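You operate a simulated robot arm through the tools that you are given. There is no shell and no other tool. Be economical: measure what you need, move in short steps, check, and stop when the job is done.

You are at the controls of a simulated robot arm. One attempt, no reset.

TASK
Swap the narrow steel cap for the steel hose and clamp it tight.
Fine: leave the cap on the bench; the rubber ring stays on the port.
Where things are to end (x, y in the base frame): narrow steel cap within 0.06 m of [0.51, -0.16].

Only the result counts: the job must be done as asked and must still hold three seconds after the hand-in. Knocking over, shifting, dropping, spilling or breaking anything else fails it. Lids that push on must go on centred and level and be pressed home; caps that screw on are set level and turned clockwise until they are tight.

THE ROBOT
A 7-joint arm with a two-finger gripper on a trunk, on a base that drives. Base frame: it is fixed to the floor where the robot stands at the start and does not move with it; the origin is under the middle of the robot, x ahead of it, y to its left, z up; the surface under the hand at the start is at about z = 0.82. Lengths are in m, angles in rad, forces in N, time in s.
With the tool pointing down near the work surface it reaches from about 0.38 to 0.78 m from the robot's upright axis, wherever it stands. Its first joint turns from -2.496 to 2.496 rad. Places, roughly: big steel cap (12x12x4 cm) [0.7, 0.2, 1]; narrow steel cap (4x4x3 cm) [0.7, -0.1, 1]; narrow upright port [0.7, -0.1, 1]; small rubber ring (4x4x1 cm) [0.7, -0.1, 1]; top of the steel bench [0.6, 0.1, 0.8]. Payload 2.45 kg.
Tool frame: the origin (TCP) lies between the finger pads and is the grasp point; the fingertips stand 0.026 m ahead of it; z points along the fingers, y is the line along which they close. The gripper opens to 0.096 m. The gripper's body begins 0.069 m behind the TCP.
Orientation is that of the tool frame in the base frame, as [roll, pitch, yaw] about the fixed x, y, z axes, in that order (R = Rz(yaw) Ry(pitch) Rx(roll)). With the fingers straight down and closing along the base's y, the tool's x points along the base's -x, its y along +y and its z along -z.

THE INTERFACE
- The arm moves only by the tool move_arm. Its argument "targets" is a list of rows, each an object of numbers (a shift or turn left out is 0, a gripper value left out holds the last): "x", "y", "z": the shift along the tool's x, y, z in cm; "wx", "wy", "wz": the turn, a rotation vector about the tool's x, y, z in rad; "hand": the gripper command, from -1 (shut) to 1 (fully open), values between in proportion. In form: [{"x": .., "y": .., "z": .., "wx": .., "wy": .., "wz": .., "hand": ..}, ...]. A call has 1 to 20 rows; each row shifts and turns the commanded pose from where the row before left it, along the tool's axes as they then stand. Rows are played at 5 a second. More than 0.05 m and 0.15 rad between two rows, or a gripper value outside its range, and nothing of the call is played. Where a pose cannot be reached the arm comes as near as it can. A force on the tool above 60 N (or 10 N above the force at the start of the call, whichever is more), or a blocked arm, ends the call early, and 0.2 s more pass. The fingers move at their own pace and stop on an object; they squeeze with about 41 N. The grip force told is the motor's: it shows also when the fingers shut on nothing. Time passes only in rows, and 0.2 s behind the last, so rows that do not move let the fingers close. The reply holds the time, the measured pose of the TCP, the force on the tool along the base axes, the opening and the grip force, in the units named above and with some noise, with the torque about the TCP (base axes, N m) and any sound that the robot's microphone picked up.
- Cameras (640 x 400 px; columns grow to the right, rows downward): "scene" is now at [0.0296, 0.1576, 1.5412]; the picture's right is [-0.15, -0.99, 0.00], its down [-0.75, 0.12, -0.65] and it looks along [0.64, -0.10, -0.76] (base axes); focal length 248 px, centre (320, 200). "wrist" rides on the gripper at [0.082, 0.003, -0.098] in the tool frame; the picture's right is [-0.04, 1.00, 0.00], its down [-0.73, -0.03, -0.68] and it looks along [-0.68, -0.03, 0.73] (tool axes); focal length 256 px, centre (320, 200). There is no depth. A picture from a camera that has moved, and an enlarged one, comes with that camera's place and axes in the base frame and with its lens. The place of the scene camera against the robot may be out by one fixed shift of up to 0.025 m in any direction.
- snapshot(camera): a new picture of that camera. The clock stands still meanwhile.
- raise_lower(by): slides the trunk up (or, below 0, down) by that many m; the arm and the scene camera ride with it, the base frame stays. It gives what a move gives, with no picture.
- drive_base(legs): drives the robot by 1 to 6 legs, each [ahead, turn to the left] in m and rad, along the robot's own axes; the way and the turn of a leg run together, so that a leg with both is an arc; at most 1.5 m and 3.142 rad a leg. The arm and the cameras ride along, it lands a little off, and it stops where it bumps. It gives what a move gives.
- head_to(pan, tilt): turns the head with the scene camera to pan (to the left, within 2.705 rad either way) and tilt (down, from -0.506 to 1.204), counted from straight ahead of the robot. It gives what a move gives.
- zoom(camera, box): a new picture of the part [left, top, right, bottom] of that camera's present view, enlarged. The clock stands still meanwhile.
- close_job(): hands the job in; it is judged then, once.

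Work in short steps. Places have to be worked out from the pictures, the camera data and where the tool is seen: move nearer, look again, correct. Check each grasp and each placing, and mend what went wrong. You have 120 turns and 98 pictures in all, those below and enlarged ones among them. Open the gripper and draw the arm clear of the work before you hand the job in, unless the task says otherwise; then end with one line.

The tools are called after "Call:" as a command line: name --argument value ..., lists and objects as JSON in quotes. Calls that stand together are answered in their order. move_arm: Moves the arm, as the interface text tells. Its arguments: {"type":"object","properties":{"targets":{"type":"array","items":{"type":"object","properties":{"x":{"type":"number"},"y":{"type":"number"},"z":{"type":"number"},"wx":{"type":"number"},"wy":{"type":"number"},"wz":{"type":"number"},"hand":{"type":"number"}}}}},"required":["targets"]} The other tools are called the same way: raise_lower (by) slides the trunk up or down; drive_base (legs) drives the base; head_to (pan, tilt) turns the head that bears the scene camera; snapshot (camera) takes a picture; zoom (camera, box) takes an enlarged picture of a part of a camera's view; close_job () hands the job in.

At the start:

```text
time_s: 0.0
tcp_pos: [0.4685, -0.0934, 1.2518]
tool_rot: [3.141, 0.0, 3.141]
force: [-0.2, 1.0, -0.3]
moment: [0.01, 0.01, 0.0]
finger_gap: 0.096
grasp_force: 0.1
trunk travel left (down, up): [-0.575, 0.065]
robot x, y, heading: [-0.0019, 0.0011, 0.001]
head pan, tilt: [-0.154, 0.866]
```

scene: 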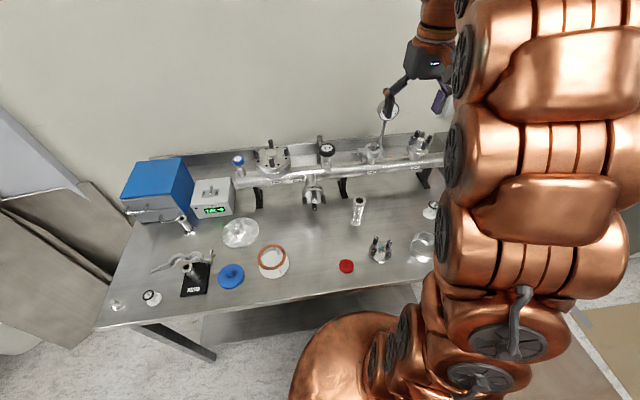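
wrist: 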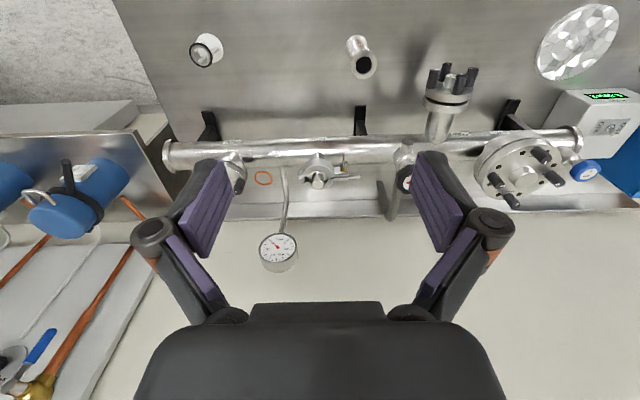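

The first pictures show a vacuum manifold with several ports. I'll enlarge both views to identify cap, ring, clamp and hose.

Call:
zoom --camera "wrist" --box '[150, 90, 460, 284]'

Call:
zoom --camera "scene" --box '[220, 80, 460, 230]'

Call:
zoom --camera "scene" --box '[100, 170, 460, 395]'

```text
2.06 times, centred on (305, 187) of wrist
camera zoom: at [0.3876, -0.0898, 1.349], right [0.04, 1.0, 0.0], down [0.73, -0.03, 0.68], along [0.68, -0.03, -0.73], focal length 528 px, centre (351, 227)
```

zoom: 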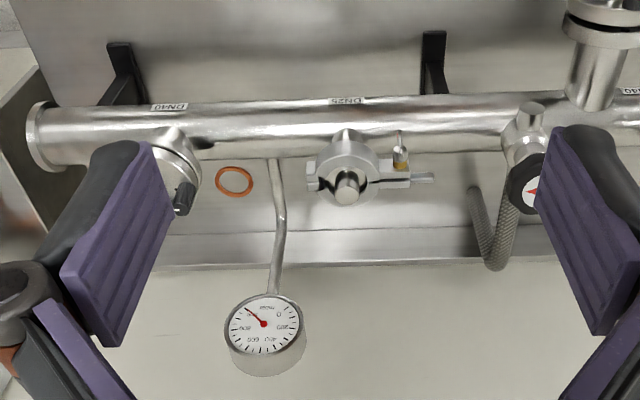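

```text
2.67 times, centred on (340, 155) of scene
camera zoom: at [0.0296, 0.1576, 1.5412], right [-0.15, -0.99, 0.0], down [-0.75, 0.12, -0.65], along [0.64, -0.1, -0.76], focal length 662 px, centre (267, 320)
```

zoom: 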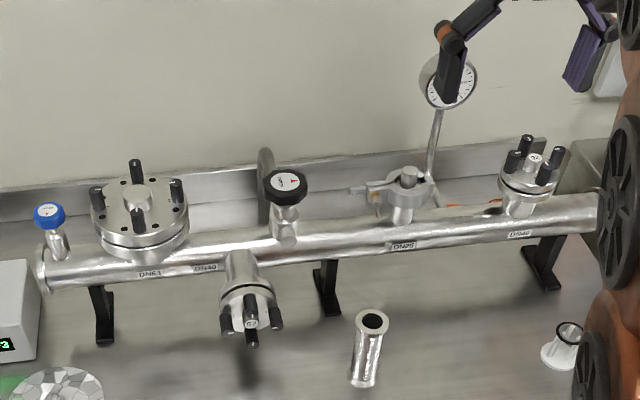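

```text
1.78 times, centred on (280, 282) of scene
camera zoom: at [0.0296, 0.1576, 1.5412], right [-0.15, -0.99, 0.0], down [-0.75, 0.12, -0.65], along [0.64, -0.1, -0.76], focal length 441 px, centre (391, 53)
```

zoom: 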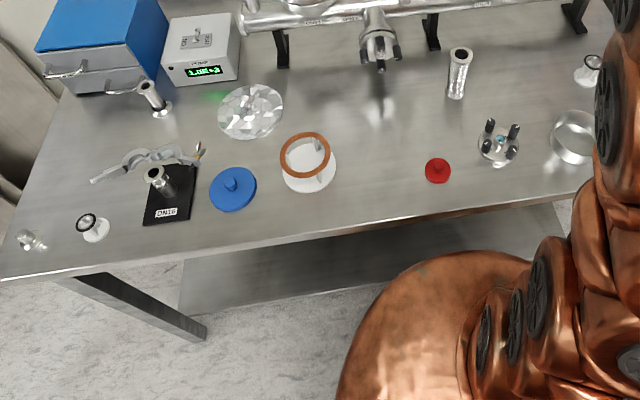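

I'll look closer at the clamp, the display, and the candidate hose.

Call:
zoom --camera "scene" --box '[340, 120, 420, 170]'

Call:
zoom --camera "scene" --box '[120, 150, 280, 250]'

Call:
zoom --camera "scene" --box '[310, 180, 450, 268]'

Call:
zoom --camera "wrist" --box '[250, 130, 370, 205]'

Call:
zoom --camera "scene" --box '[100, 235, 228, 315]'

```text
8.00 times, centred on (380, 145) of scene
camera zoom: at [0.0296, 0.1576, 1.5412], right [-0.15, -0.99, 0.0], down [-0.75, 0.12, -0.65], along [0.64, -0.1, -0.76], focal length 1984 px, centre (-160, 640)
```

zoom: 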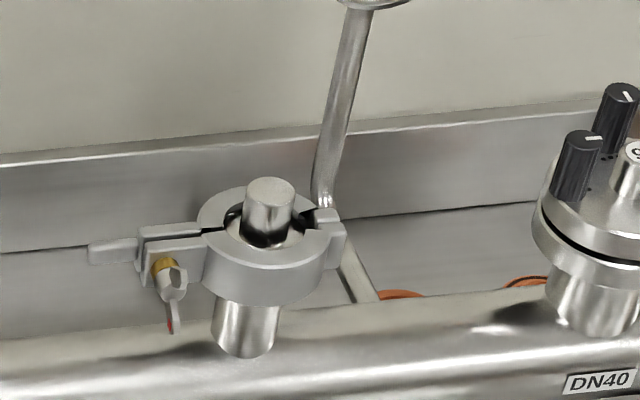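

```text
4.00 times, centred on (200, 200) of scene
camera zoom: at [0.0296, 0.1576, 1.5412], right [-0.15, -0.99, 0.0], down [-0.75, 0.12, -0.65], along [0.64, -0.1, -0.76], focal length 992 px, centre (800, 200)
```

zoom: 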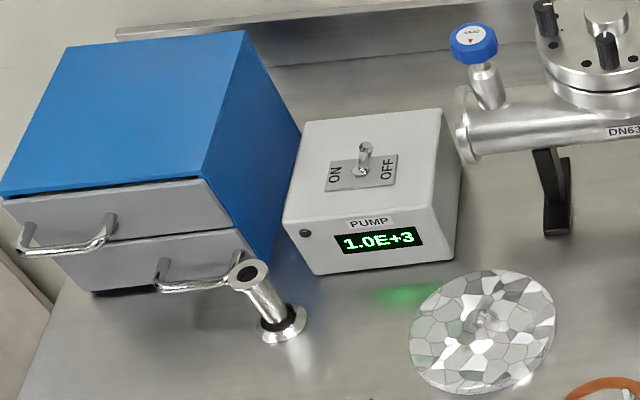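

```text
4.55 times, centred on (380, 224) of scene
camera zoom: at [0.0296, 0.1576, 1.5412], right [-0.15, -0.99, 0.0], down [-0.75, 0.12, -0.65], along [0.64, -0.1, -0.76], focal length 1128 px, centre (47, 91)
```

zoom: 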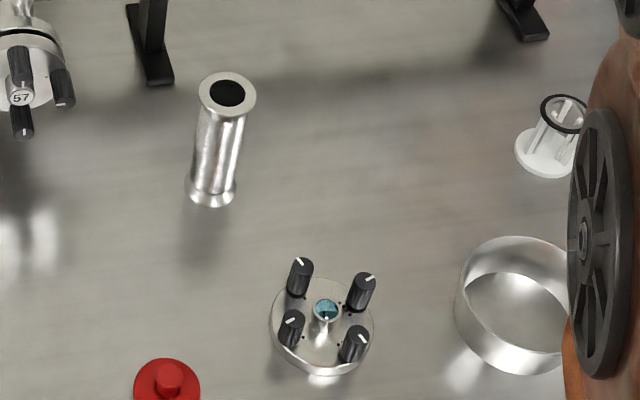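

```text
5.33 times, centred on (310, 168) of wrist
camera zoom: at [0.3876, -0.0898, 1.349], right [0.04, 1.0, 0.0], down [0.73, -0.03, 0.68], along [0.68, -0.03, -0.73], focal length 1365 px, centre (373, 373)
```

zoom: 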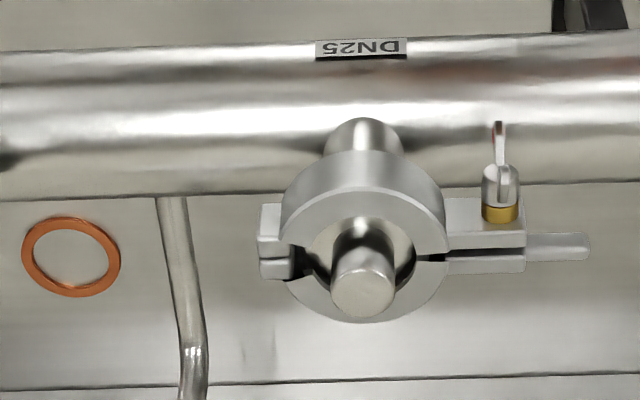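

```text
5.00 times, centred on (164, 275) of scene
camera zoom: at [0.0296, 0.1576, 1.5412], right [-0.15, -0.99, 0.0], down [-0.75, 0.12, -0.65], along [0.64, -0.1, -0.76], focal length 1240 px, centre (1100, -175)
```

zoom: 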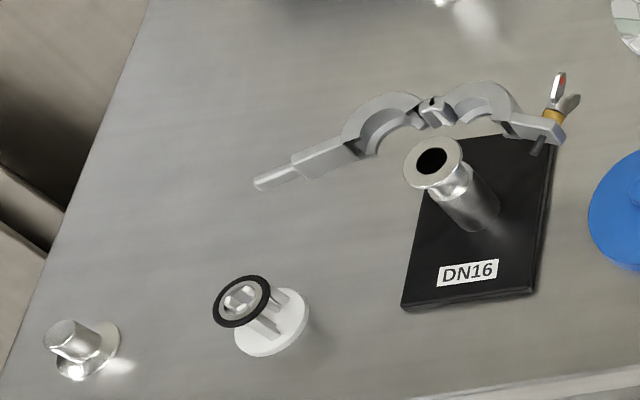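

Pump display reads 1.0E+3 (atmosphere). I want to inspect the cylinder, the other nipple and the pump switch more closely.

Call:
zoom --camera "wrist" --box '[310, 20, 420, 88]'

Call:
zoom --camera "scene" --box '[165, 165, 245, 215]'

Call:
zoom --camera "wrist" --box '[240, 210, 320, 260]'

```text
5.82 times, centred on (365, 54) of wrist
camera zoom: at [0.3876, -0.0898, 1.349], right [0.04, 1.0, 0.0], down [0.73, -0.03, 0.68], along [0.68, -0.03, -0.73], focal length 1489 px, centre (58, 1050)
```

zoom: 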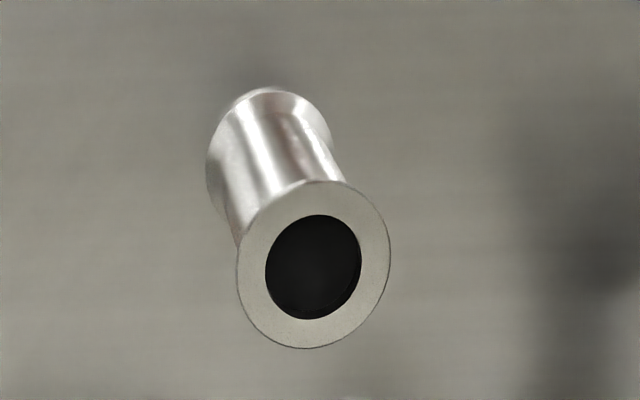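

```text
8.00 times, centred on (205, 190) of scene
camera zoom: at [0.0296, 0.1576, 1.5412], right [-0.15, -0.99, 0.0], down [-0.75, 0.12, -0.65], along [0.64, -0.1, -0.76], focal length 1984 px, centre (1240, 280)
```

zoom: 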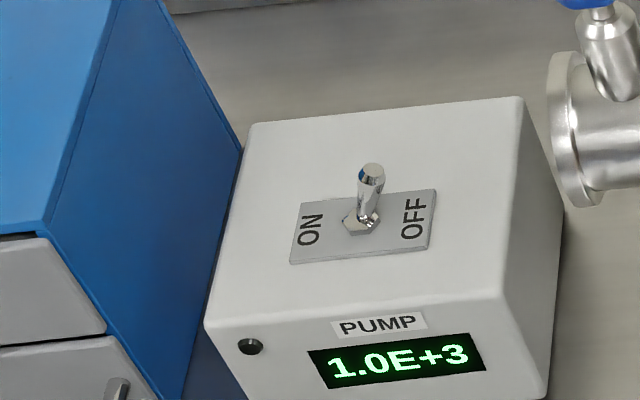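

```text
8.00 times, centred on (280, 235) of wrist
camera zoom: at [0.3876, -0.0898, 1.349], right [0.04, 1.0, 0.0], down [0.73, -0.03, 0.68], along [0.68, -0.03, -0.73], focal length 2048 px, centre (640, -80)
```

zoom: 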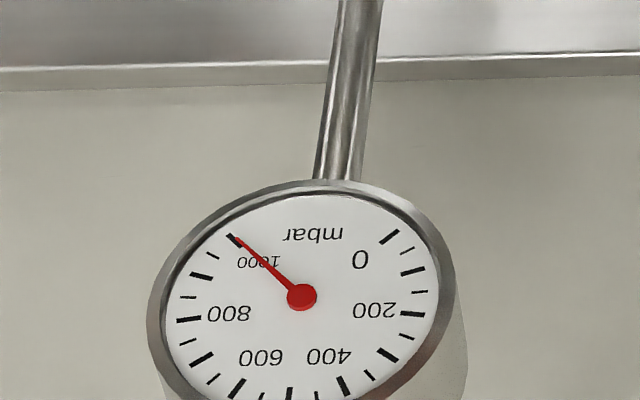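

Gauge and pump both show atmosphere and the pump is off. I look closer at the clamp's wing nut and hinge.

Call:
zoom --camera "wrist" --box '[290, 145, 370, 195]'

Call:
zoom --camera "scene" --box '[348, 138, 396, 168]'

Call:
zoom --camera "scene" --box '[140, 245, 220, 295]'

```text
8.00 times, centred on (330, 170) of wrist
camera zoom: at [0.3876, -0.0898, 1.349], right [0.04, 1.0, 0.0], down [0.73, -0.03, 0.68], along [0.68, -0.03, -0.73], focal length 2048 px, centre (240, 440)
```

zoom: 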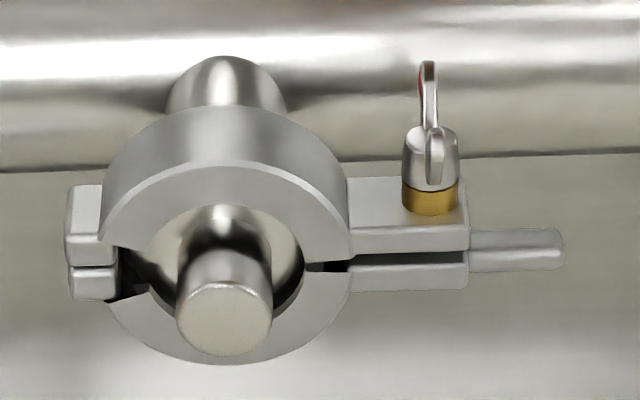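

```text
13.33 times, centred on (372, 153) of scene
camera zoom: at [0.0296, 0.1576, 1.5412], right [-0.15, -0.99, 0.0], down [-0.75, 0.12, -0.65], along [0.64, -0.1, -0.76], focal length 3307 px, centre (-373, 827)
```

zoom: 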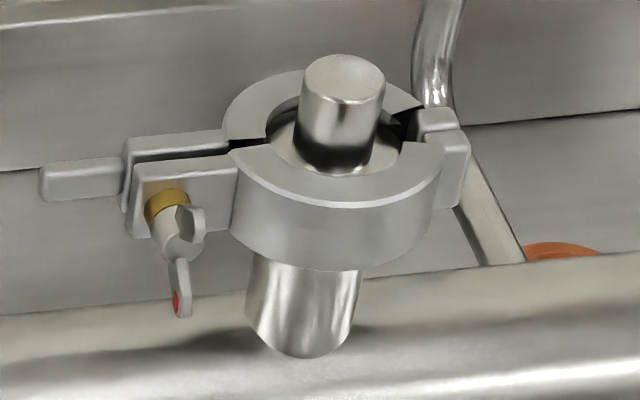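

```text
8.00 times, centred on (180, 270) of scene
camera zoom: at [0.0296, 0.1576, 1.5412], right [-0.15, -0.99, 0.0], down [-0.75, 0.12, -0.65], along [0.64, -0.1, -0.76], focal length 1984 px, centre (1440, -360)
```

zoom: 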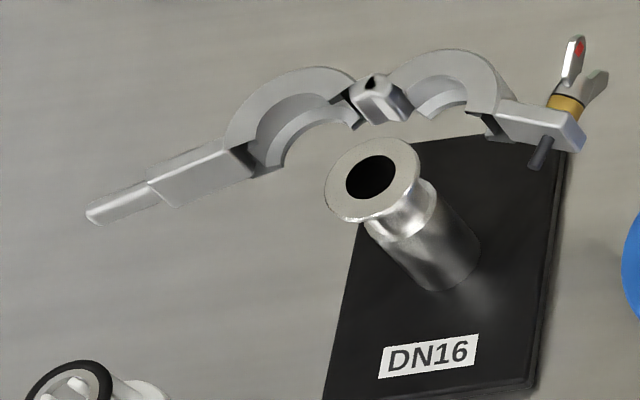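

The wing nut is at roughly (0.605, -0.064, 1.035), axis along -x, with wings up and down. I'll turn the tool from down to pointing ahead (+x), in place, and see whether the arm can do it.

Call:
move_arm --targets '[{"wy": -0.1428}, {"wy": -0.1428}, {"wy": -0.1428}, {"wy": -0.1428}, {"wy": -0.1428}, {"wy": -0.1428}, {"wy": -0.1428}, {"wy": -0.1428}, {"wy": -0.1428}, {"wy": -0.1428}, {"wy": -0.1428}, {}, {}]'

Call:
snapshot --camera "scene"

Call:
snapshot --camera "wrist"

```text
time_s: 2.8
tcp_pos: [0.4493, -0.0993, 1.3449]
tool_rot: [3.071, 1.474, 3.071]
force: [0.4, -0.2, -0.6]
moment: [0.01, -0.03, 0.02]
finger_gap: 0.0959
grasp_force: 0.2
out of reach, approached as far as the arm can: row 9, 10, 11
trunk travel left (down, up): [-0.575, 0.065]
robot x, y, heading: [-0.0017, -0.0013, -0.002]
head pan, tilt: [-0.154, 0.866]
```

```text
81 pictures are left
camera scene: at [0.0295, 0.1576, 1.5412], right [-0.15, -0.99, 0.0], down [-0.75, 0.12, -0.65], along [0.64, -0.1, -0.76], focal length 248 px, centre (320, 200)
```

scene: 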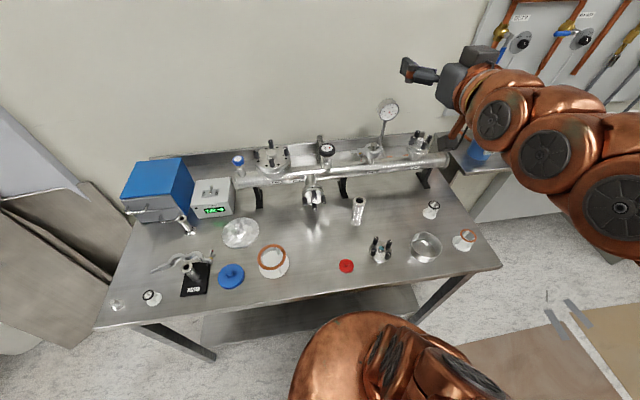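

```text
80 pictures are left
camera wrist: at [0.3427, -0.0939, 1.2733], right [0.01, 1.0, 0.05], down [-0.61, -0.03, 0.79], along [0.8, -0.03, 0.6], focal length 256 px, centre (320, 200)
```

wrist: 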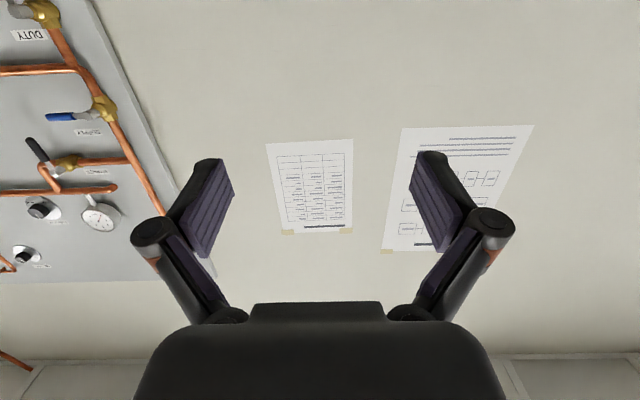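

The turn nearly completed. I'll go down and a little ahead to in front of the wing nut and check reach there.

Call:
move_arm --targets '[{"x": 4, "z": 1, "hand": -0.2}, {"x": 4, "z": 1}, {"x": 4, "z": 1}, {"x": 4, "z": 1}, {"x": 4}, {"x": 4}, {"x": 4}, {}, {}]'

```text
time_s: 4.8
tcp_pos: [0.4494, -0.0983, 1.346]
tool_rot: [3.074, 1.474, 3.071]
force: [0.1, -0.4, 0.0]
moment: [0.0, 0.03, 0.03]
finger_gap: 0.0382
grasp_force: 0.0
out of reach, approached as far as the arm can: row 1, 2, 3, 4, 5, 6, 7
trunk travel left (down, up): [-0.575, 0.065]
robot x, y, heading: [-0.0015, 0.0033, 0.003]
head pan, tilt: [-0.154, 0.866]
```

The wrist is at its limit here because the shoulder is high. I'll back the base off, then lower the trunk so the forearm lies closer to horizontal.

Call:
drive_base --legs '[[-0.3, 0]]'

Call:
raise_lower --by -0.3

Call:
snapshot --camera "scene"

```text
time_s: 6.8
tcp_pos: [0.149, -0.1005, 1.3454]
tool_rot: [3.074, 1.476, 3.063]
force: [0.8, 0.1, -0.7]
moment: [-0.01, 0.02, 0.01]
finger_gap: 0.0386
grasp_force: 0.1
trunk travel left (down, up): [-0.575, 0.065]
robot x, y, heading: [-0.3028, -0.0004, -0.009]
head pan, tilt: [-0.154, 0.866]
```

```text
time_s: 9.1
tcp_pos: [0.1569, -0.1801, 1.0034]
tool_rot: [-2.82, 1.173, -2.99]
force: [-0.5, 0.6, 0.6]
moment: [0.03, 0.02, -0.04]
finger_gap: 0.0381
grasp_force: 0.0
trunk travel left (down, up): [-0.344, 0.296]
robot x, y, heading: [-0.3011, 0.0017, -0.004]
head pan, tilt: [-0.154, 0.866]
stopped: the arm was blocked; the commanded pose is now the measured one
```

```text
79 pictures are left
camera scene: at [-0.2692, 0.1586, 1.3088], right [-0.16, -0.99, 0.0], down [-0.75, 0.12, -0.65], along [0.64, -0.1, -0.76], focal length 248 px, centre (320, 200)
```

scene: 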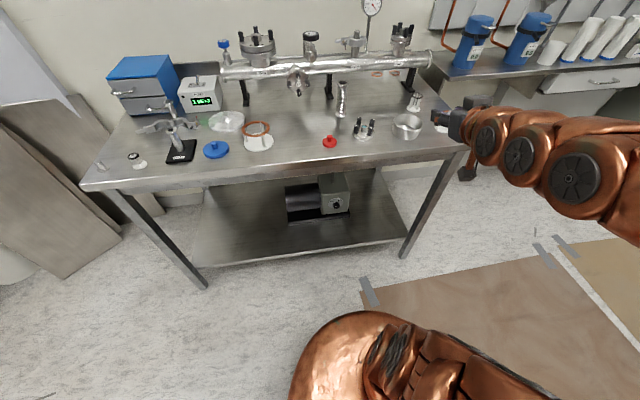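

The arm was blocked near its own body while lowering; nothing on the bench was touched. I'll raise a little, then extend the hand forward (still short of the bench).

Call:
raise_lower --by 0.06

Call:
move_arm --targets '[{"z": 3, "x": -1}, {"z": 3, "x": -1}, {"z": 3, "x": -1}, {"z": 3, "x": -1}, {"z": 3, "x": -1}, {"z": 3, "x": -1}, {}]'

```text
time_s: 10.1
tcp_pos: [0.1579, -0.1757, 1.0708]
tool_rot: [-2.807, 1.186, -2.97]
force: [0.2, 0.3, 0.7]
moment: [-0.02, -0.03, -0.04]
finger_gap: 0.0384
grasp_force: 0.1
trunk travel left (down, up): [-0.404, 0.236]
robot x, y, heading: [-0.2964, -0.0017, -0.009]
head pan, tilt: [-0.154, 0.866]
```

```text
time_s: 11.7
tcp_pos: [0.3471, -0.2039, 1.0627]
tool_rot: [-2.808, 1.186, -2.972]
force: [-0.6, 0.6, 1.1]
moment: [0.04, -0.01, -0.04]
finger_gap: 0.0386
grasp_force: 0.1
trunk travel left (down, up): [-0.404, 0.236]
robot x, y, heading: [-0.2984, 0.003, -0.005]
head pan, tilt: [-0.154, 0.866]
```

Reach is fine here. Now I correct the orientation to exactly forward (computed rotation about the tool axes).

Call:
move_arm --targets '[{"wx": -0.0537, "wy": -0.124, "wz": 0.032}, {"wx": -0.0537, "wy": -0.124, "wz": 0.032}, {"wx": -0.0537, "wy": -0.124, "wz": 0.032}, {}]'

```text
time_s: 12.7
tcp_pos: [0.345, -0.2039, 1.0618]
tool_rot: [3.007, 1.569, 3.008]
force: [0.5, 0.3, 0.3]
moment: [0.01, 0.0, -0.03]
finger_gap: 0.0384
grasp_force: 0.0
trunk travel left (down, up): [-0.404, 0.236]
robot x, y, heading: [-0.3006, 0.0017, -0.006]
head pan, tilt: [-0.154, 0.866]
```

Orientation is right. I move across to in front of the wing nut, keeping 10 cm clear, and look.

Call:
move_arm --targets '[{"y": 3.5}, {"y": 3.5}, {"y": 3.5}, {"y": 3.5}, {"z": 4}, {"z": 4}, {"z": 4}, {"z": 3}, {"x": 1.5}, {}]'

Call:
snapshot --camera "wrist"

Call:
snapshot --camera "scene"

```text
time_s: 14.9
tcp_pos: [0.497, -0.0613, 1.047]
tool_rot: [3.098, 1.568, 3.102]
force: [0.7, -0.3, 0.5]
moment: [0.0, -0.02, 0.02]
finger_gap: 0.0385
grasp_force: 0.0
trunk travel left (down, up): [-0.404, 0.236]
robot x, y, heading: [-0.2985, 0.0021, -0.009]
head pan, tilt: [-0.154, 0.866]
```

```text
78 pictures are left
camera wrist: at [0.3975, -0.0578, 0.9653], right [0.0, 1.0, 0.04], down [-0.68, -0.03, 0.74], along [0.74, -0.03, 0.68], focal length 256 px, centre (320, 200)
```

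wrist: 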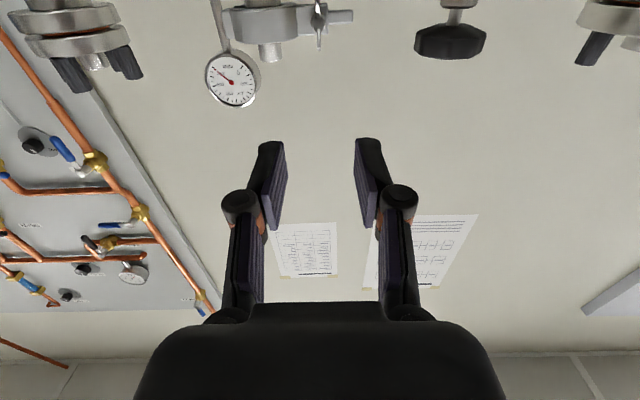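

```text
77 pictures are left
camera scene: at [-0.269, 0.1585, 1.3701], right [-0.16, -0.99, 0.0], down [-0.75, 0.12, -0.65], along [0.64, -0.1, -0.76], focal length 248 px, centre (320, 200)
```

scene: 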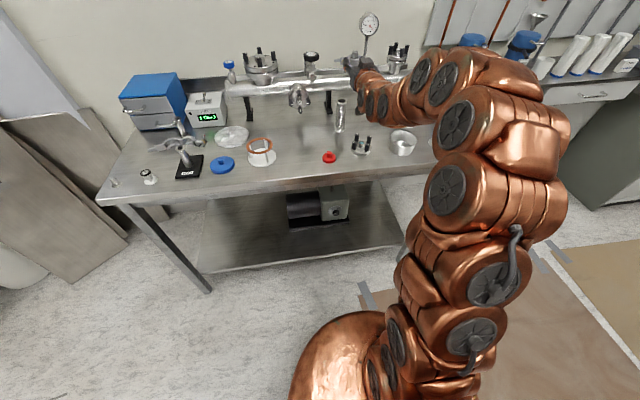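

The wing nut is visible in the wrist view near (319, 22). Enlarging it to locate it.

Call:
zoom --camera "wrist" --box '[210, 0, 370, 100]'

```text
4.00 times, centred on (290, 50) of wrist
camera zoom: at [0.3975, -0.0578, 0.9653], right [0.0, 1.0, 0.04], down [-0.68, -0.03, 0.74], along [0.74, -0.03, 0.68], focal length 1024 px, centre (440, 800)
```

zoom: 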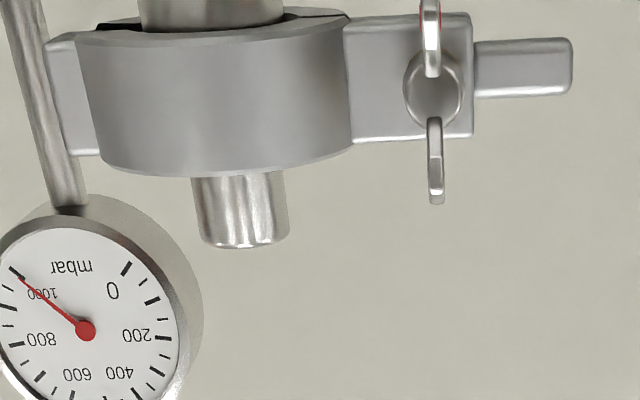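

Triangulating from the two wrist views (more reliable): wing nut hub about (0.633, -0.061, 0.997), cap axis about (0.655, -0.105), cap top z 1.027. The hose stands at about (0.496, -0.032) with its top at z≈0.96, right under the hand's lane, so I'll shift it aside first. I retreat, tilt the tool ~40° down and look.

Call:
move_arm --targets '[{"z": -4}, {"z": -4}, {"z": -4}, {"wy": 0.14, "hand": 0.7}, {"wy": 0.14}, {"wy": 0.14}, {"wy": 0.14}, {"wy": 0.14}, {}]'

Call:
snapshot --camera "wrist"

```text
time_s: 16.9
tcp_pos: [0.3752, -0.0631, 1.0468]
tool_rot: [-3.14, 0.865, -3.141]
force: [0.2, 0.0, -0.1]
moment: [-0.01, -0.04, 0.0]
finger_gap: 0.0817
grasp_force: 0.0
trunk travel left (down, up): [-0.404, 0.236]
robot x, y, heading: [-0.3017, -0.0009, -0.004]
head pan, tilt: [-0.154, 0.866]
```

```text
75 pictures are left
camera wrist: at [0.2473, -0.0587, 1.0473], right [0.02, 1.0, 0.03], down [-0.04, -0.03, 1.0], along [1.0, -0.03, 0.04], focal length 256 px, centre (320, 200)
```

wrist: 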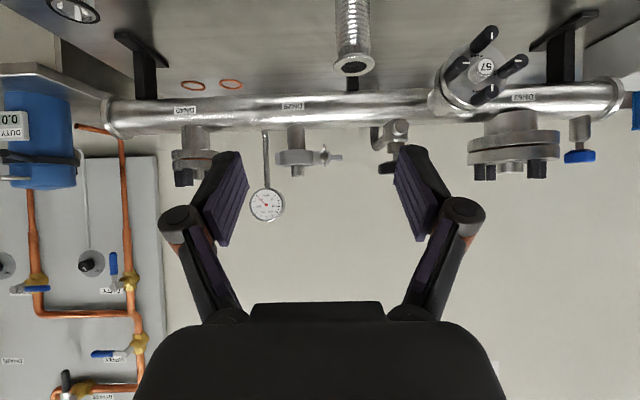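

The corrugated steel hose is clear now; its top is near (0.50, -0.03, 0.93). I'll tilt steeper to keep the camera away from the knobbed flange, line up, and descend along the fingers part-way.

Call:
move_arm --targets '[{"wy": 0.105}, {"wy": 0.105}, {"wy": 0.105}, {"x": -1.5, "y": 1.6}, {"x": -1.5, "y": 1.7}, {"z": 4}, {"z": 4}, {}]'

Call:
snapshot --camera "wrist"

```text
time_s: 18.7
tcp_pos: [0.4432, -0.0313, 0.9924]
tool_rot: [3.14, 0.553, 3.141]
force: [0.3, -0.3, -0.3]
moment: [-0.01, 0.02, 0.0]
finger_gap: 0.0816
grasp_force: 0.0
trunk travel left (down, up): [-0.404, 0.236]
robot x, y, heading: [-0.2994, -0.0013, -0.007]
head pan, tilt: [-0.154, 0.866]
```

```text
74 pictures are left
camera wrist: at [0.3221, -0.027, 1.0335], right [0.03, 1.0, 0.02], down [0.27, -0.03, 0.96], along [0.96, -0.03, -0.27], focal length 256 px, centre (320, 200)
```

wrist: 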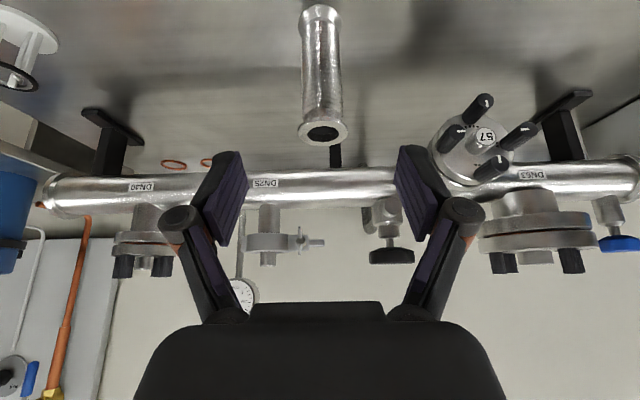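

Hose axis about (0.491, -0.029), top z≈0.935. I advance to straddle it and close.

Call:
move_arm --targets '[{"x": 0.9, "z": 3}, {"z": 4}, {"z": 3.8}, {}, {"hand": -1}, {}, {}, {}, {}]'

Call:
snapshot --camera "wrist"

```text
time_s: 20.7
tcp_pos: [0.4913, -0.0294, 0.8964]
tool_rot: [-3.141, 0.553, -3.141]
force: [1.3, 0.0, 0.7]
moment: [-0.02, 0.0, 0.01]
finger_gap: 0.0311
grasp_force: 40.7
trunk travel left (down, up): [-0.404, 0.236]
robot x, y, heading: [-0.299, 0.0013, -0.01]
head pan, tilt: [-0.154, 0.866]
```

```text
73 pictures are left
camera wrist: at [0.3698, -0.025, 0.937], right [0.03, 1.0, 0.02], down [0.27, -0.03, 0.96], along [0.96, -0.03, -0.27], focal length 256 px, centre (320, 200)
```

wrist: 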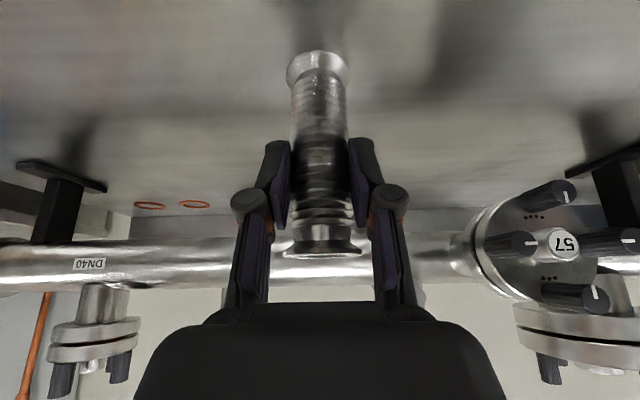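

Hose is gripped (gap 0.031). I lift it, bring it back 4 cm, and move it ~11 cm left to free bench.

Call:
move_arm --targets '[{"x": -1.05, "z": -1.7}, {"x": -1.05, "z": -1.7}, {"x": 1.7, "z": -1.05}, {"x": 1.7, "z": -1.05}, {"y": 3}, {"y": 3}, {"y": 3}, {"y": 2}, {}]'

Call:
snapshot --camera "wrist"

Call:
snapshot --camera "scene"

```text
time_s: 22.7
tcp_pos: [0.4516, 0.0784, 0.9366]
tool_rot: [-3.141, 0.551, -3.141]
force: [0.4, 0.8, -1.8]
moment: [0.0, 0.01, -0.02]
finger_gap: 0.0312
grasp_force: 40.6
trunk travel left (down, up): [-0.404, 0.236]
robot x, y, heading: [-0.2983, -0.0012, -0.005]
head pan, tilt: [-0.154, 0.866]
```

```text
72 pictures are left
camera wrist: at [0.3298, 0.0838, 0.9777], right [0.03, 1.0, 0.02], down [0.27, -0.03, 0.96], along [0.96, -0.03, -0.27], focal length 256 px, centre (320, 200)
```

wrist: 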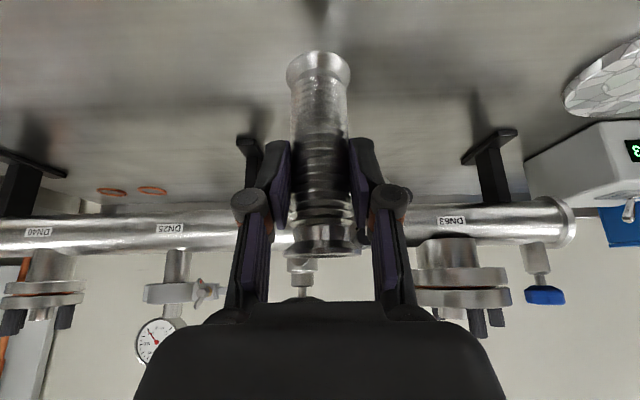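

```text
71 pictures are left
camera scene: at [-0.2688, 0.1586, 1.3701], right [-0.16, -0.99, 0.0], down [-0.75, 0.12, -0.65], along [0.64, -0.1, -0.76], focal length 248 px, centre (320, 200)
```

scene: 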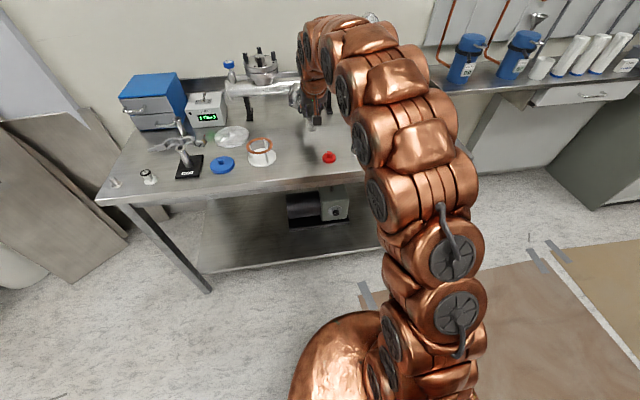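

Spot is clear. I lower 4 cm until it touches and release, then draw back along the fingers.

Call:
move_arm --targets '[{"x": 1.05, "z": 1.7}, {"x": 0.9, "z": 1.5}, {"x": 0.13, "z": 0.21}, {}]'

Call:
move_arm --targets '[{"hand": -0.2}, {}, {"hand": 0.3}, {}, {"z": -3}, {"z": -4}, {"z": -4}, {"z": -4}, {}]'

Call:
snapshot --camera "wrist"

```text
time_s: 23.7
tcp_pos: [0.4531, 0.079, 0.8982]
tool_rot: [-3.141, 0.553, -3.141]
force: [0.4, 0.1, -1.6]
moment: [0.03, 0.02, -0.01]
finger_gap: 0.0309
grasp_force: 40.5
trunk travel left (down, up): [-0.404, 0.236]
robot x, y, heading: [-0.2992, 0.0001, -0.005]
head pan, tilt: [-0.154, 0.866]
```

```text
time_s: 25.7
tcp_pos: [0.3725, 0.0808, 1.0263]
tool_rot: [3.141, 0.553, 3.141]
force: [0.0, -0.4, -0.4]
moment: [0.03, 0.0, 0.0]
finger_gap: 0.0626
grasp_force: 0.0
trunk travel left (down, up): [-0.404, 0.236]
robot x, y, heading: [-0.3003, -0.0002, -0.006]
head pan, tilt: [-0.154, 0.866]
```

```text
70 pictures are left
camera wrist: at [0.25, 0.0839, 1.0675], right [0.03, 1.0, 0.02], down [0.27, -0.03, 0.96], along [0.96, -0.03, -0.27], focal length 256 px, centre (320, 200)
```

wrist: 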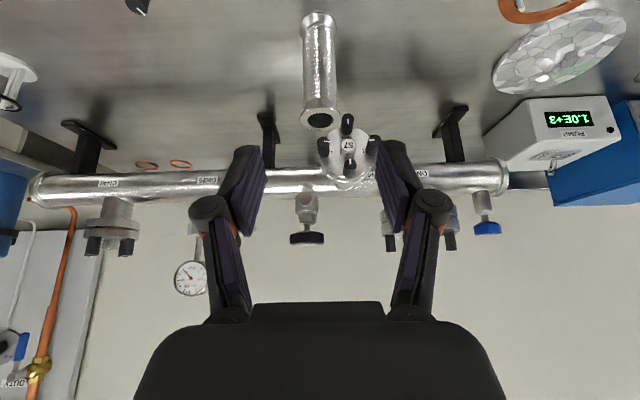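

Hose stands safely at (0.452, 0.08). I return to the wing nut lane, tool forward again.

Call:
move_arm --targets '[{"y": -4}, {"y": -4}, {"y": -4}, {"y": -2.2}, {"wy": -0.1454, "hand": -0.35}, {"wy": -0.1454}, {"wy": -0.1454}, {"wy": -0.1454}, {"wy": -0.1454}, {"wy": -0.1454}, {"wy": -0.1454}, {"z": 4}, {"z": 4}, {"z": 4}, {"z": 2.5}, {}]'

Call:
zoom --camera "wrist" --box '[210, 0, 370, 100]'

```text
time_s: 29.1
tcp_pos: [0.5207, -0.0621, 1.0258]
tool_rot: [2.862, 1.57, 2.864]
force: [-0.4, -0.6, -0.9]
moment: [-0.04, -0.02, -0.01]
finger_gap: 0.0313
grasp_force: 0.1
trunk travel left (down, up): [-0.404, 0.236]
robot x, y, heading: [-0.3012, 0.0011, -0.008]
head pan, tilt: [-0.154, 0.866]
```

```text
4.00 times, centred on (290, 50) of wrist
camera zoom: at [0.4204, -0.0576, 0.9436], right [0.0, 1.0, 0.04], down [-0.68, -0.03, 0.73], along [0.73, -0.03, 0.68], focal length 1024 px, centre (440, 800)
```

zoom: 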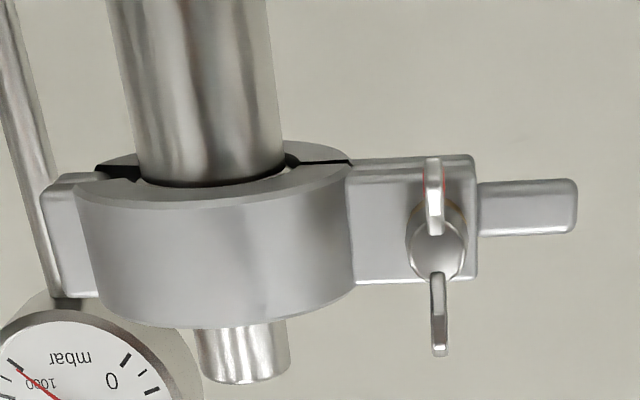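

Hub confirmed at (0.633, -0.061, 0.997), wings reaching out to x≈0.619. I lower to the nut's height and advance so the fingers straddle the wings, then close.

Call:
move_arm --targets '[{"x": 2.85, "y": 0.1}, {"z": 4}, {"z": 2.5}, {"z": 2}, {}]'

Call:
move_arm --targets '[{"hand": -1}, {}, {}, {}]'

Call:
snapshot --camera "wrist"

```text
time_s: 30.3
tcp_pos: [0.604, -0.0605, 0.9979]
tool_rot: [-0.856, 1.571, -0.853]
force: [-0.4, -0.3, 0.2]
moment: [0.03, -0.02, 0.0]
finger_gap: 0.0311
grasp_force: 0.1
trunk travel left (down, up): [-0.404, 0.236]
robot x, y, heading: [-0.3008, -0.0012, -0.008]
head pan, tilt: [-0.154, 0.866]
```

```text
time_s: 31.3
tcp_pos: [0.6043, -0.0613, 0.9973]
tool_rot: [2.08, 1.57, 2.081]
force: [1.7, -2.8, 1.3]
moment: [0.01, 0.1, -0.11]
finger_gap: 0.0061
grasp_force: 32.5
trunk travel left (down, up): [-0.404, 0.236]
robot x, y, heading: [-0.3014, 0.0009, -0.01]
head pan, tilt: [-0.154, 0.866]
```

```text
68 pictures are left
camera wrist: at [0.5044, -0.0568, 0.9158], right [0.0, 1.0, 0.04], down [-0.68, -0.03, 0.73], along [0.73, -0.03, 0.68], focal length 256 px, centre (320, 200)
```

wrist: 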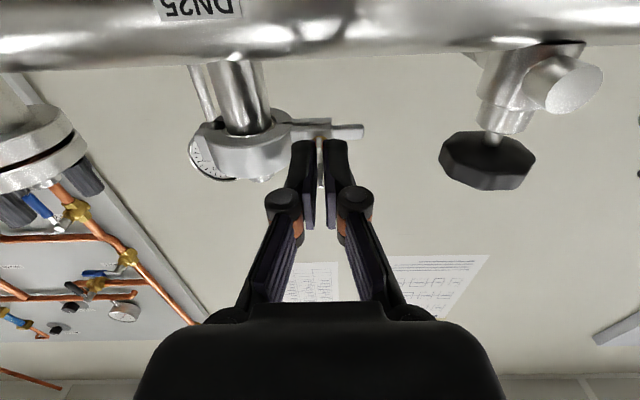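

The fingers grip the wings (gap 6 mm). I turn counter-clockwise (seen from the robot) a bit and watch the torque.

Call:
move_arm --targets '[{"wz": -0.15}, {"wz": -0.15}, {"wz": -0.15}, {"wz": -0.15}, {"wz": -0.15}, {"wz": -0.15}, {}]'

Call:
snapshot --camera "wrist"

```text
time_s: 32.9
tcp_pos: [0.6046, -0.0615, 0.9979]
tool_rot: [-1.57, 0.671, -1.57]
force: [5.9, -5.1, 10.3]
moment: [0.01, -0.41, 0.16]
finger_gap: 0.0061
grasp_force: 32.2
trunk travel left (down, up): [-0.404, 0.236]
robot x, y, heading: [-0.2991, 0.0013, -0.011]
head pan, tilt: [-0.154, 0.866]
```

```text
67 pictures are left
camera wrist: at [0.5044, -0.1227, 0.9441], right [0.0, 0.65, -0.76], down [-0.68, 0.56, 0.48], along [0.73, 0.51, 0.44], focal length 256 px, centre (320, 200)
```

wrist: 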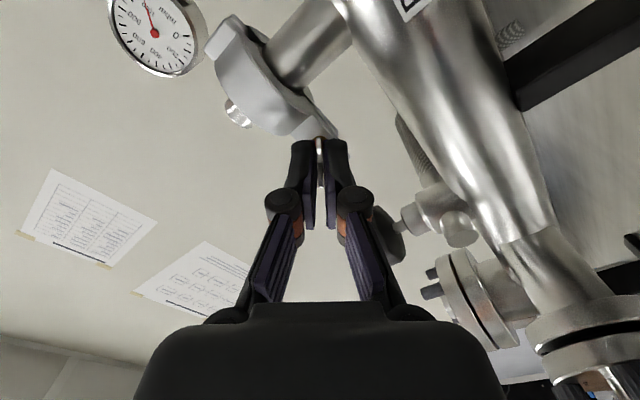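

The nut turns with the hand at low torque. I continue counter-clockwise.

Call:
move_arm --targets '[{"wz": -0.15}, {"wz": -0.15}, {"wz": -0.15}, {"wz": -0.15}, {"wz": -0.15}, {"wz": -0.15}, {"wz": -0.15}, {"wz": -0.15}, {"wz": -0.15}, {"wz": -0.15}, {"wz": -0.15}, {"wz": -0.15}, {"wz": -0.15}, {"wz": -0.15}, {"wz": -0.15}, {}]'

Call:
zoom --camera "scene" --box '[310, 30, 420, 100]'

```text
time_s: 36.3
tcp_pos: [0.6028, -0.0618, 0.9979]
tool_rot: [1.364, -1.562, 1.781]
force: [1.9, -4.0, 26.1]
moment: [0.19, -0.76, -0.06]
finger_gap: 0.0056
grasp_force: 32.7
trunk travel left (down, up): [-0.404, 0.236]
robot x, y, heading: [-0.3013, 0.0039, -0.01]
head pan, tilt: [-0.154, 0.866]
```

```text
5.71 times, centred on (365, 65) of scene
camera zoom: at [-0.2705, 0.1582, 1.3702], right [-0.16, -0.99, 0.0], down [-0.75, 0.12, -0.65], along [0.64, -0.1, -0.76], focal length 1417 px, centre (63, 971)
```

zoom: 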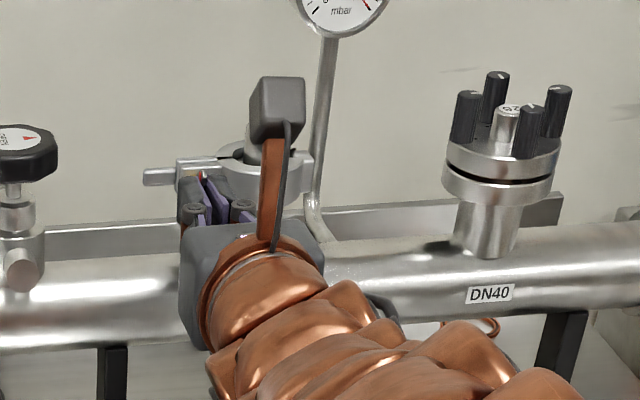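

Half a turn done; force 26 N sideways from slight misalignment. I release, back off, and look (camera is now above).

Call:
move_arm --targets '[{"hand": -0.35}, {}, {"z": -3}, {"z": -4}, {}]'

Call:
snapshot --camera "wrist"

```text
time_s: 37.5
tcp_pos: [0.533, -0.0615, 0.9985]
tool_rot: [1.684, -1.567, 1.457]
force: [-0.6, 0.6, -0.5]
moment: [0.05, -0.02, 0.0]
finger_gap: 0.0312
grasp_force: 0.0
trunk travel left (down, up): [-0.404, 0.236]
robot x, y, heading: [-0.3002, -0.0001, -0.009]
head pan, tilt: [-0.154, 0.866]
```

```text
65 pictures are left
camera wrist: at [0.4335, -0.0636, 1.0794], right [0.0, -1.0, -0.03], down [-0.68, 0.02, -0.73], along [0.73, 0.02, -0.68], focal length 256 px, centre (320, 200)
```

wrist: 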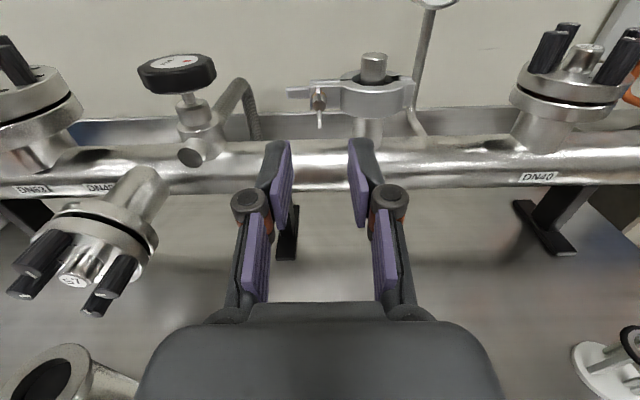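

Call:
zoom --camera "wrist" --box '[270, 40, 430, 140]'

```text
4.00 times, centred on (350, 90) of wrist
camera zoom: at [0.4335, -0.0636, 1.0794], right [0.0, -1.0, -0.03], down [-0.68, 0.02, -0.73], along [0.73, 0.02, -0.68], focal length 1024 px, centre (200, 640)
```

zoom: 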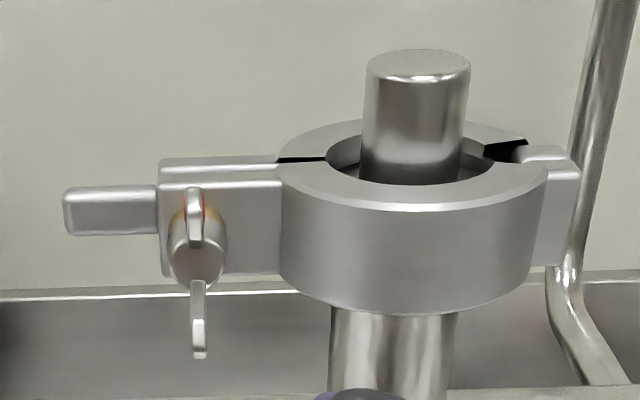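

Red wing is now on top: exactly half a turn loosened. Re-grip and continue the same way, checking joint range.

Call:
move_arm --targets '[{"z": 4}, {"z": 3}, {"hand": -1}, {}, {}, {"wz": -0.15}, {"wz": -0.15}, {"wz": -0.15}, {"wz": -0.15}, {"wz": -0.15}, {"wz": -0.15}, {"wz": -0.15}, {"wz": -0.15}, {"wz": -0.15}, {"wz": -0.15}, {"wz": -0.15}, {"wz": -0.15}, {}]'

```text
time_s: 41.3
tcp_pos: [0.5416, -0.085, 1.1688]
tool_rot: [1.578, 0.136, 1.571]
force: [0.3, 0.7, 0.0]
moment: [0.0, 0.02, -0.02]
finger_gap: 0.0
grasp_force: 28.6
out of reach, approached as far as the arm can: row 8, 9, 10, 11, 12, 13, 14, 15, 16, 17
trunk travel left (down, up): [-0.404, 0.236]
robot x, y, heading: [-0.2993, 0.0013, -0.008]
head pan, tilt: [-0.154, 0.866]
```

The joint range ended and the arm drifted up off the nut. I check that nothing was disturbed.

Call:
snapshot --camera "scene"

Call:
snapshot --camera "wrist"

```text
63 pictures are left
camera scene: at [-0.2689, 0.1584, 1.3701], right [-0.16, -0.99, 0.0], down [-0.75, 0.12, -0.65], along [0.64, -0.1, -0.76], focal length 248 px, centre (320, 200)
```

scene: 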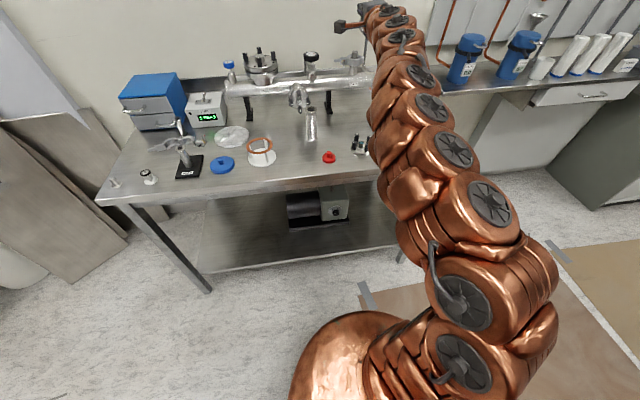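

```text
62 pictures are left
camera wrist: at [0.4429, -0.0025, 1.1616], right [0.01, 0.1, 1.0], down [-0.68, -0.73, 0.08], along [0.73, -0.68, 0.06], focal length 256 px, centre (320, 200)
```

wrist: 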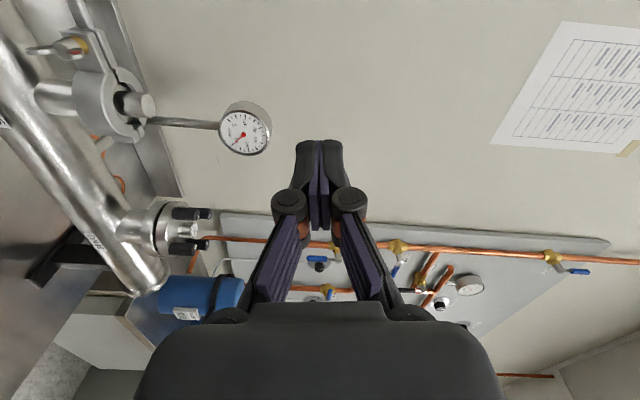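

Nothing is disturbed. I pull the commanded pose back from the work first, then unwind the rotation.

Call:
move_arm --targets '[{"z": -4, "hand": -0.35}, {"z": -4}, {"z": -4}, {"wz": 0.15}, {"wz": 0.15}, {"wz": 0.15}, {"wz": 0.15}, {"wz": 0.15}, {"wz": 0.15}, {"wz": 0.15}, {"wz": 0.15}, {"wz": 0.15}, {"wz": 0.15}, {"wz": 0.15}, {"wz": 0.15}, {}]'

Call:
snapshot --camera "wrist"

```text
time_s: 44.7
tcp_pos: [0.4384, -0.0814, 1.2116]
tool_rot: [-1.582, -1.476, -1.56]
force: [-0.3, 0.7, -0.4]
moment: [0.0, 0.0, 0.01]
finger_gap: 0.0311
grasp_force: 0.1
out of reach, approached as far as the arm can: row 1, 2, 3
trunk travel left (down, up): [-0.404, 0.236]
robot x, y, heading: [-0.2971, 0.0011, -0.005]
head pan, tilt: [-0.154, 0.866]
```

```text
61 pictures are left
camera wrist: at [0.3402, -0.0912, 1.2926], right [0.0, -0.99, -0.13], down [-0.68, 0.1, -0.73], along [0.73, 0.09, -0.67], focal length 256 px, centre (320, 200)
```

wrist: 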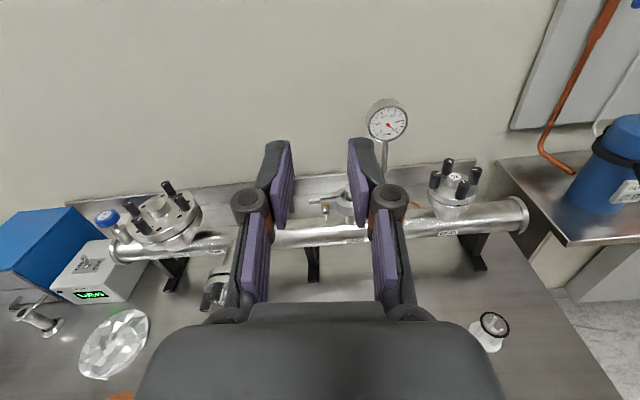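

Call:
zoom --camera "wrist" --box '[290, 165, 380, 235]'

```text
5.71 times, centred on (335, 200) of wrist
camera zoom: at [0.3402, -0.0912, 1.2926], right [0.0, -0.99, -0.13], down [-0.68, 0.1, -0.73], along [0.73, 0.09, -0.67], focal length 1463 px, centre (234, 200)
```

zoom: 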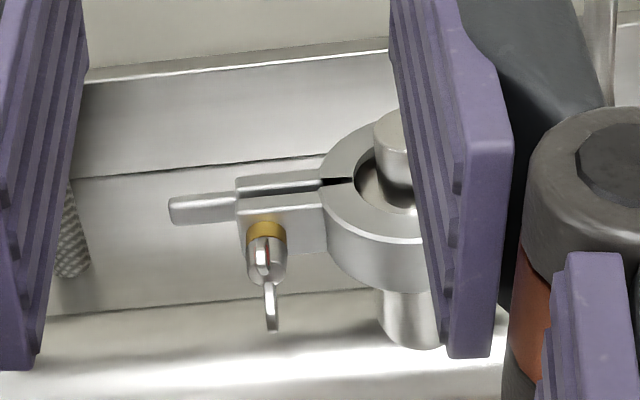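

Wings are still vertical; nothing lost. I unwind to the camera-below orientation here in free space.

Call:
move_arm --targets '[{"wz": 0.15}, {"wz": 0.15}, {"wz": 0.15}, {"wz": 0.15}, {"wz": 0.15}, {"wz": 0.15}, {"wz": 0.15}, {"wz": 0.15}, {"wz": 0.15}, {"wz": 0.15}, {"wz": 0.15}, {"wz": 0.15}, {"wz": 0.15}, {"wz": 0.15}, {"wz": 0.15}, {"wz": 0.15}, {"wz": 0.15}, {"wz": 0.15}, {"wz": 0.15}, {"wz": 0.15}]'

```text
time_s: 48.9
tcp_pos: [0.4387, -0.0806, 1.2115]
tool_rot: [-1.591, 1.524, -1.592]
force: [-0.6, 0.2, 0.0]
moment: [0.01, 0.01, 0.01]
finger_gap: 0.031
grasp_force: 0.0
trunk travel left (down, up): [-0.404, 0.236]
robot x, y, heading: [-0.3045, 0.0033, -0.009]
head pan, tilt: [-0.154, 0.866]
```

Now across, forward at height, then down in front of the nut.

Call:
move_arm --targets '[{"wz": 0.047, "y": 2}, {"z": 4}, {"z": 4}, {"z": 4}, {"x": 4}, {"x": 4}, {"x": 4}, {"x": 4}, {"x": 4}, {"x": 1.2}, {}]'

Call:
zoom --camera "wrist" --box '[240, 60, 400, 160]'

```text
time_s: 51.3
tcp_pos: [0.5573, -0.0615, 0.999]
tool_rot: [-1.92, 1.567, -1.922]
force: [0.2, -0.7, 0.1]
moment: [-0.01, -0.02, 0.0]
finger_gap: 0.0312
grasp_force: 0.0
trunk travel left (down, up): [-0.404, 0.236]
robot x, y, heading: [-0.3006, 0.004, -0.004]
head pan, tilt: [-0.154, 0.866]
```

```text
4.00 times, centred on (320, 110) of wrist
camera zoom: at [0.4575, -0.0575, 0.9166], right [0.0, 1.0, 0.04], down [-0.68, -0.03, 0.73], along [0.73, -0.02, 0.68], focal length 1024 px, centre (320, 560)
```

zoom: 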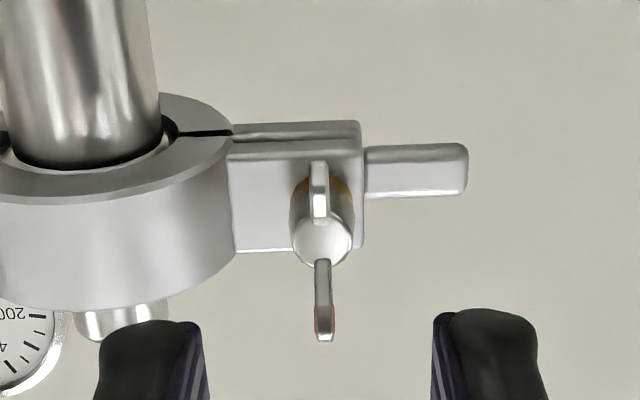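

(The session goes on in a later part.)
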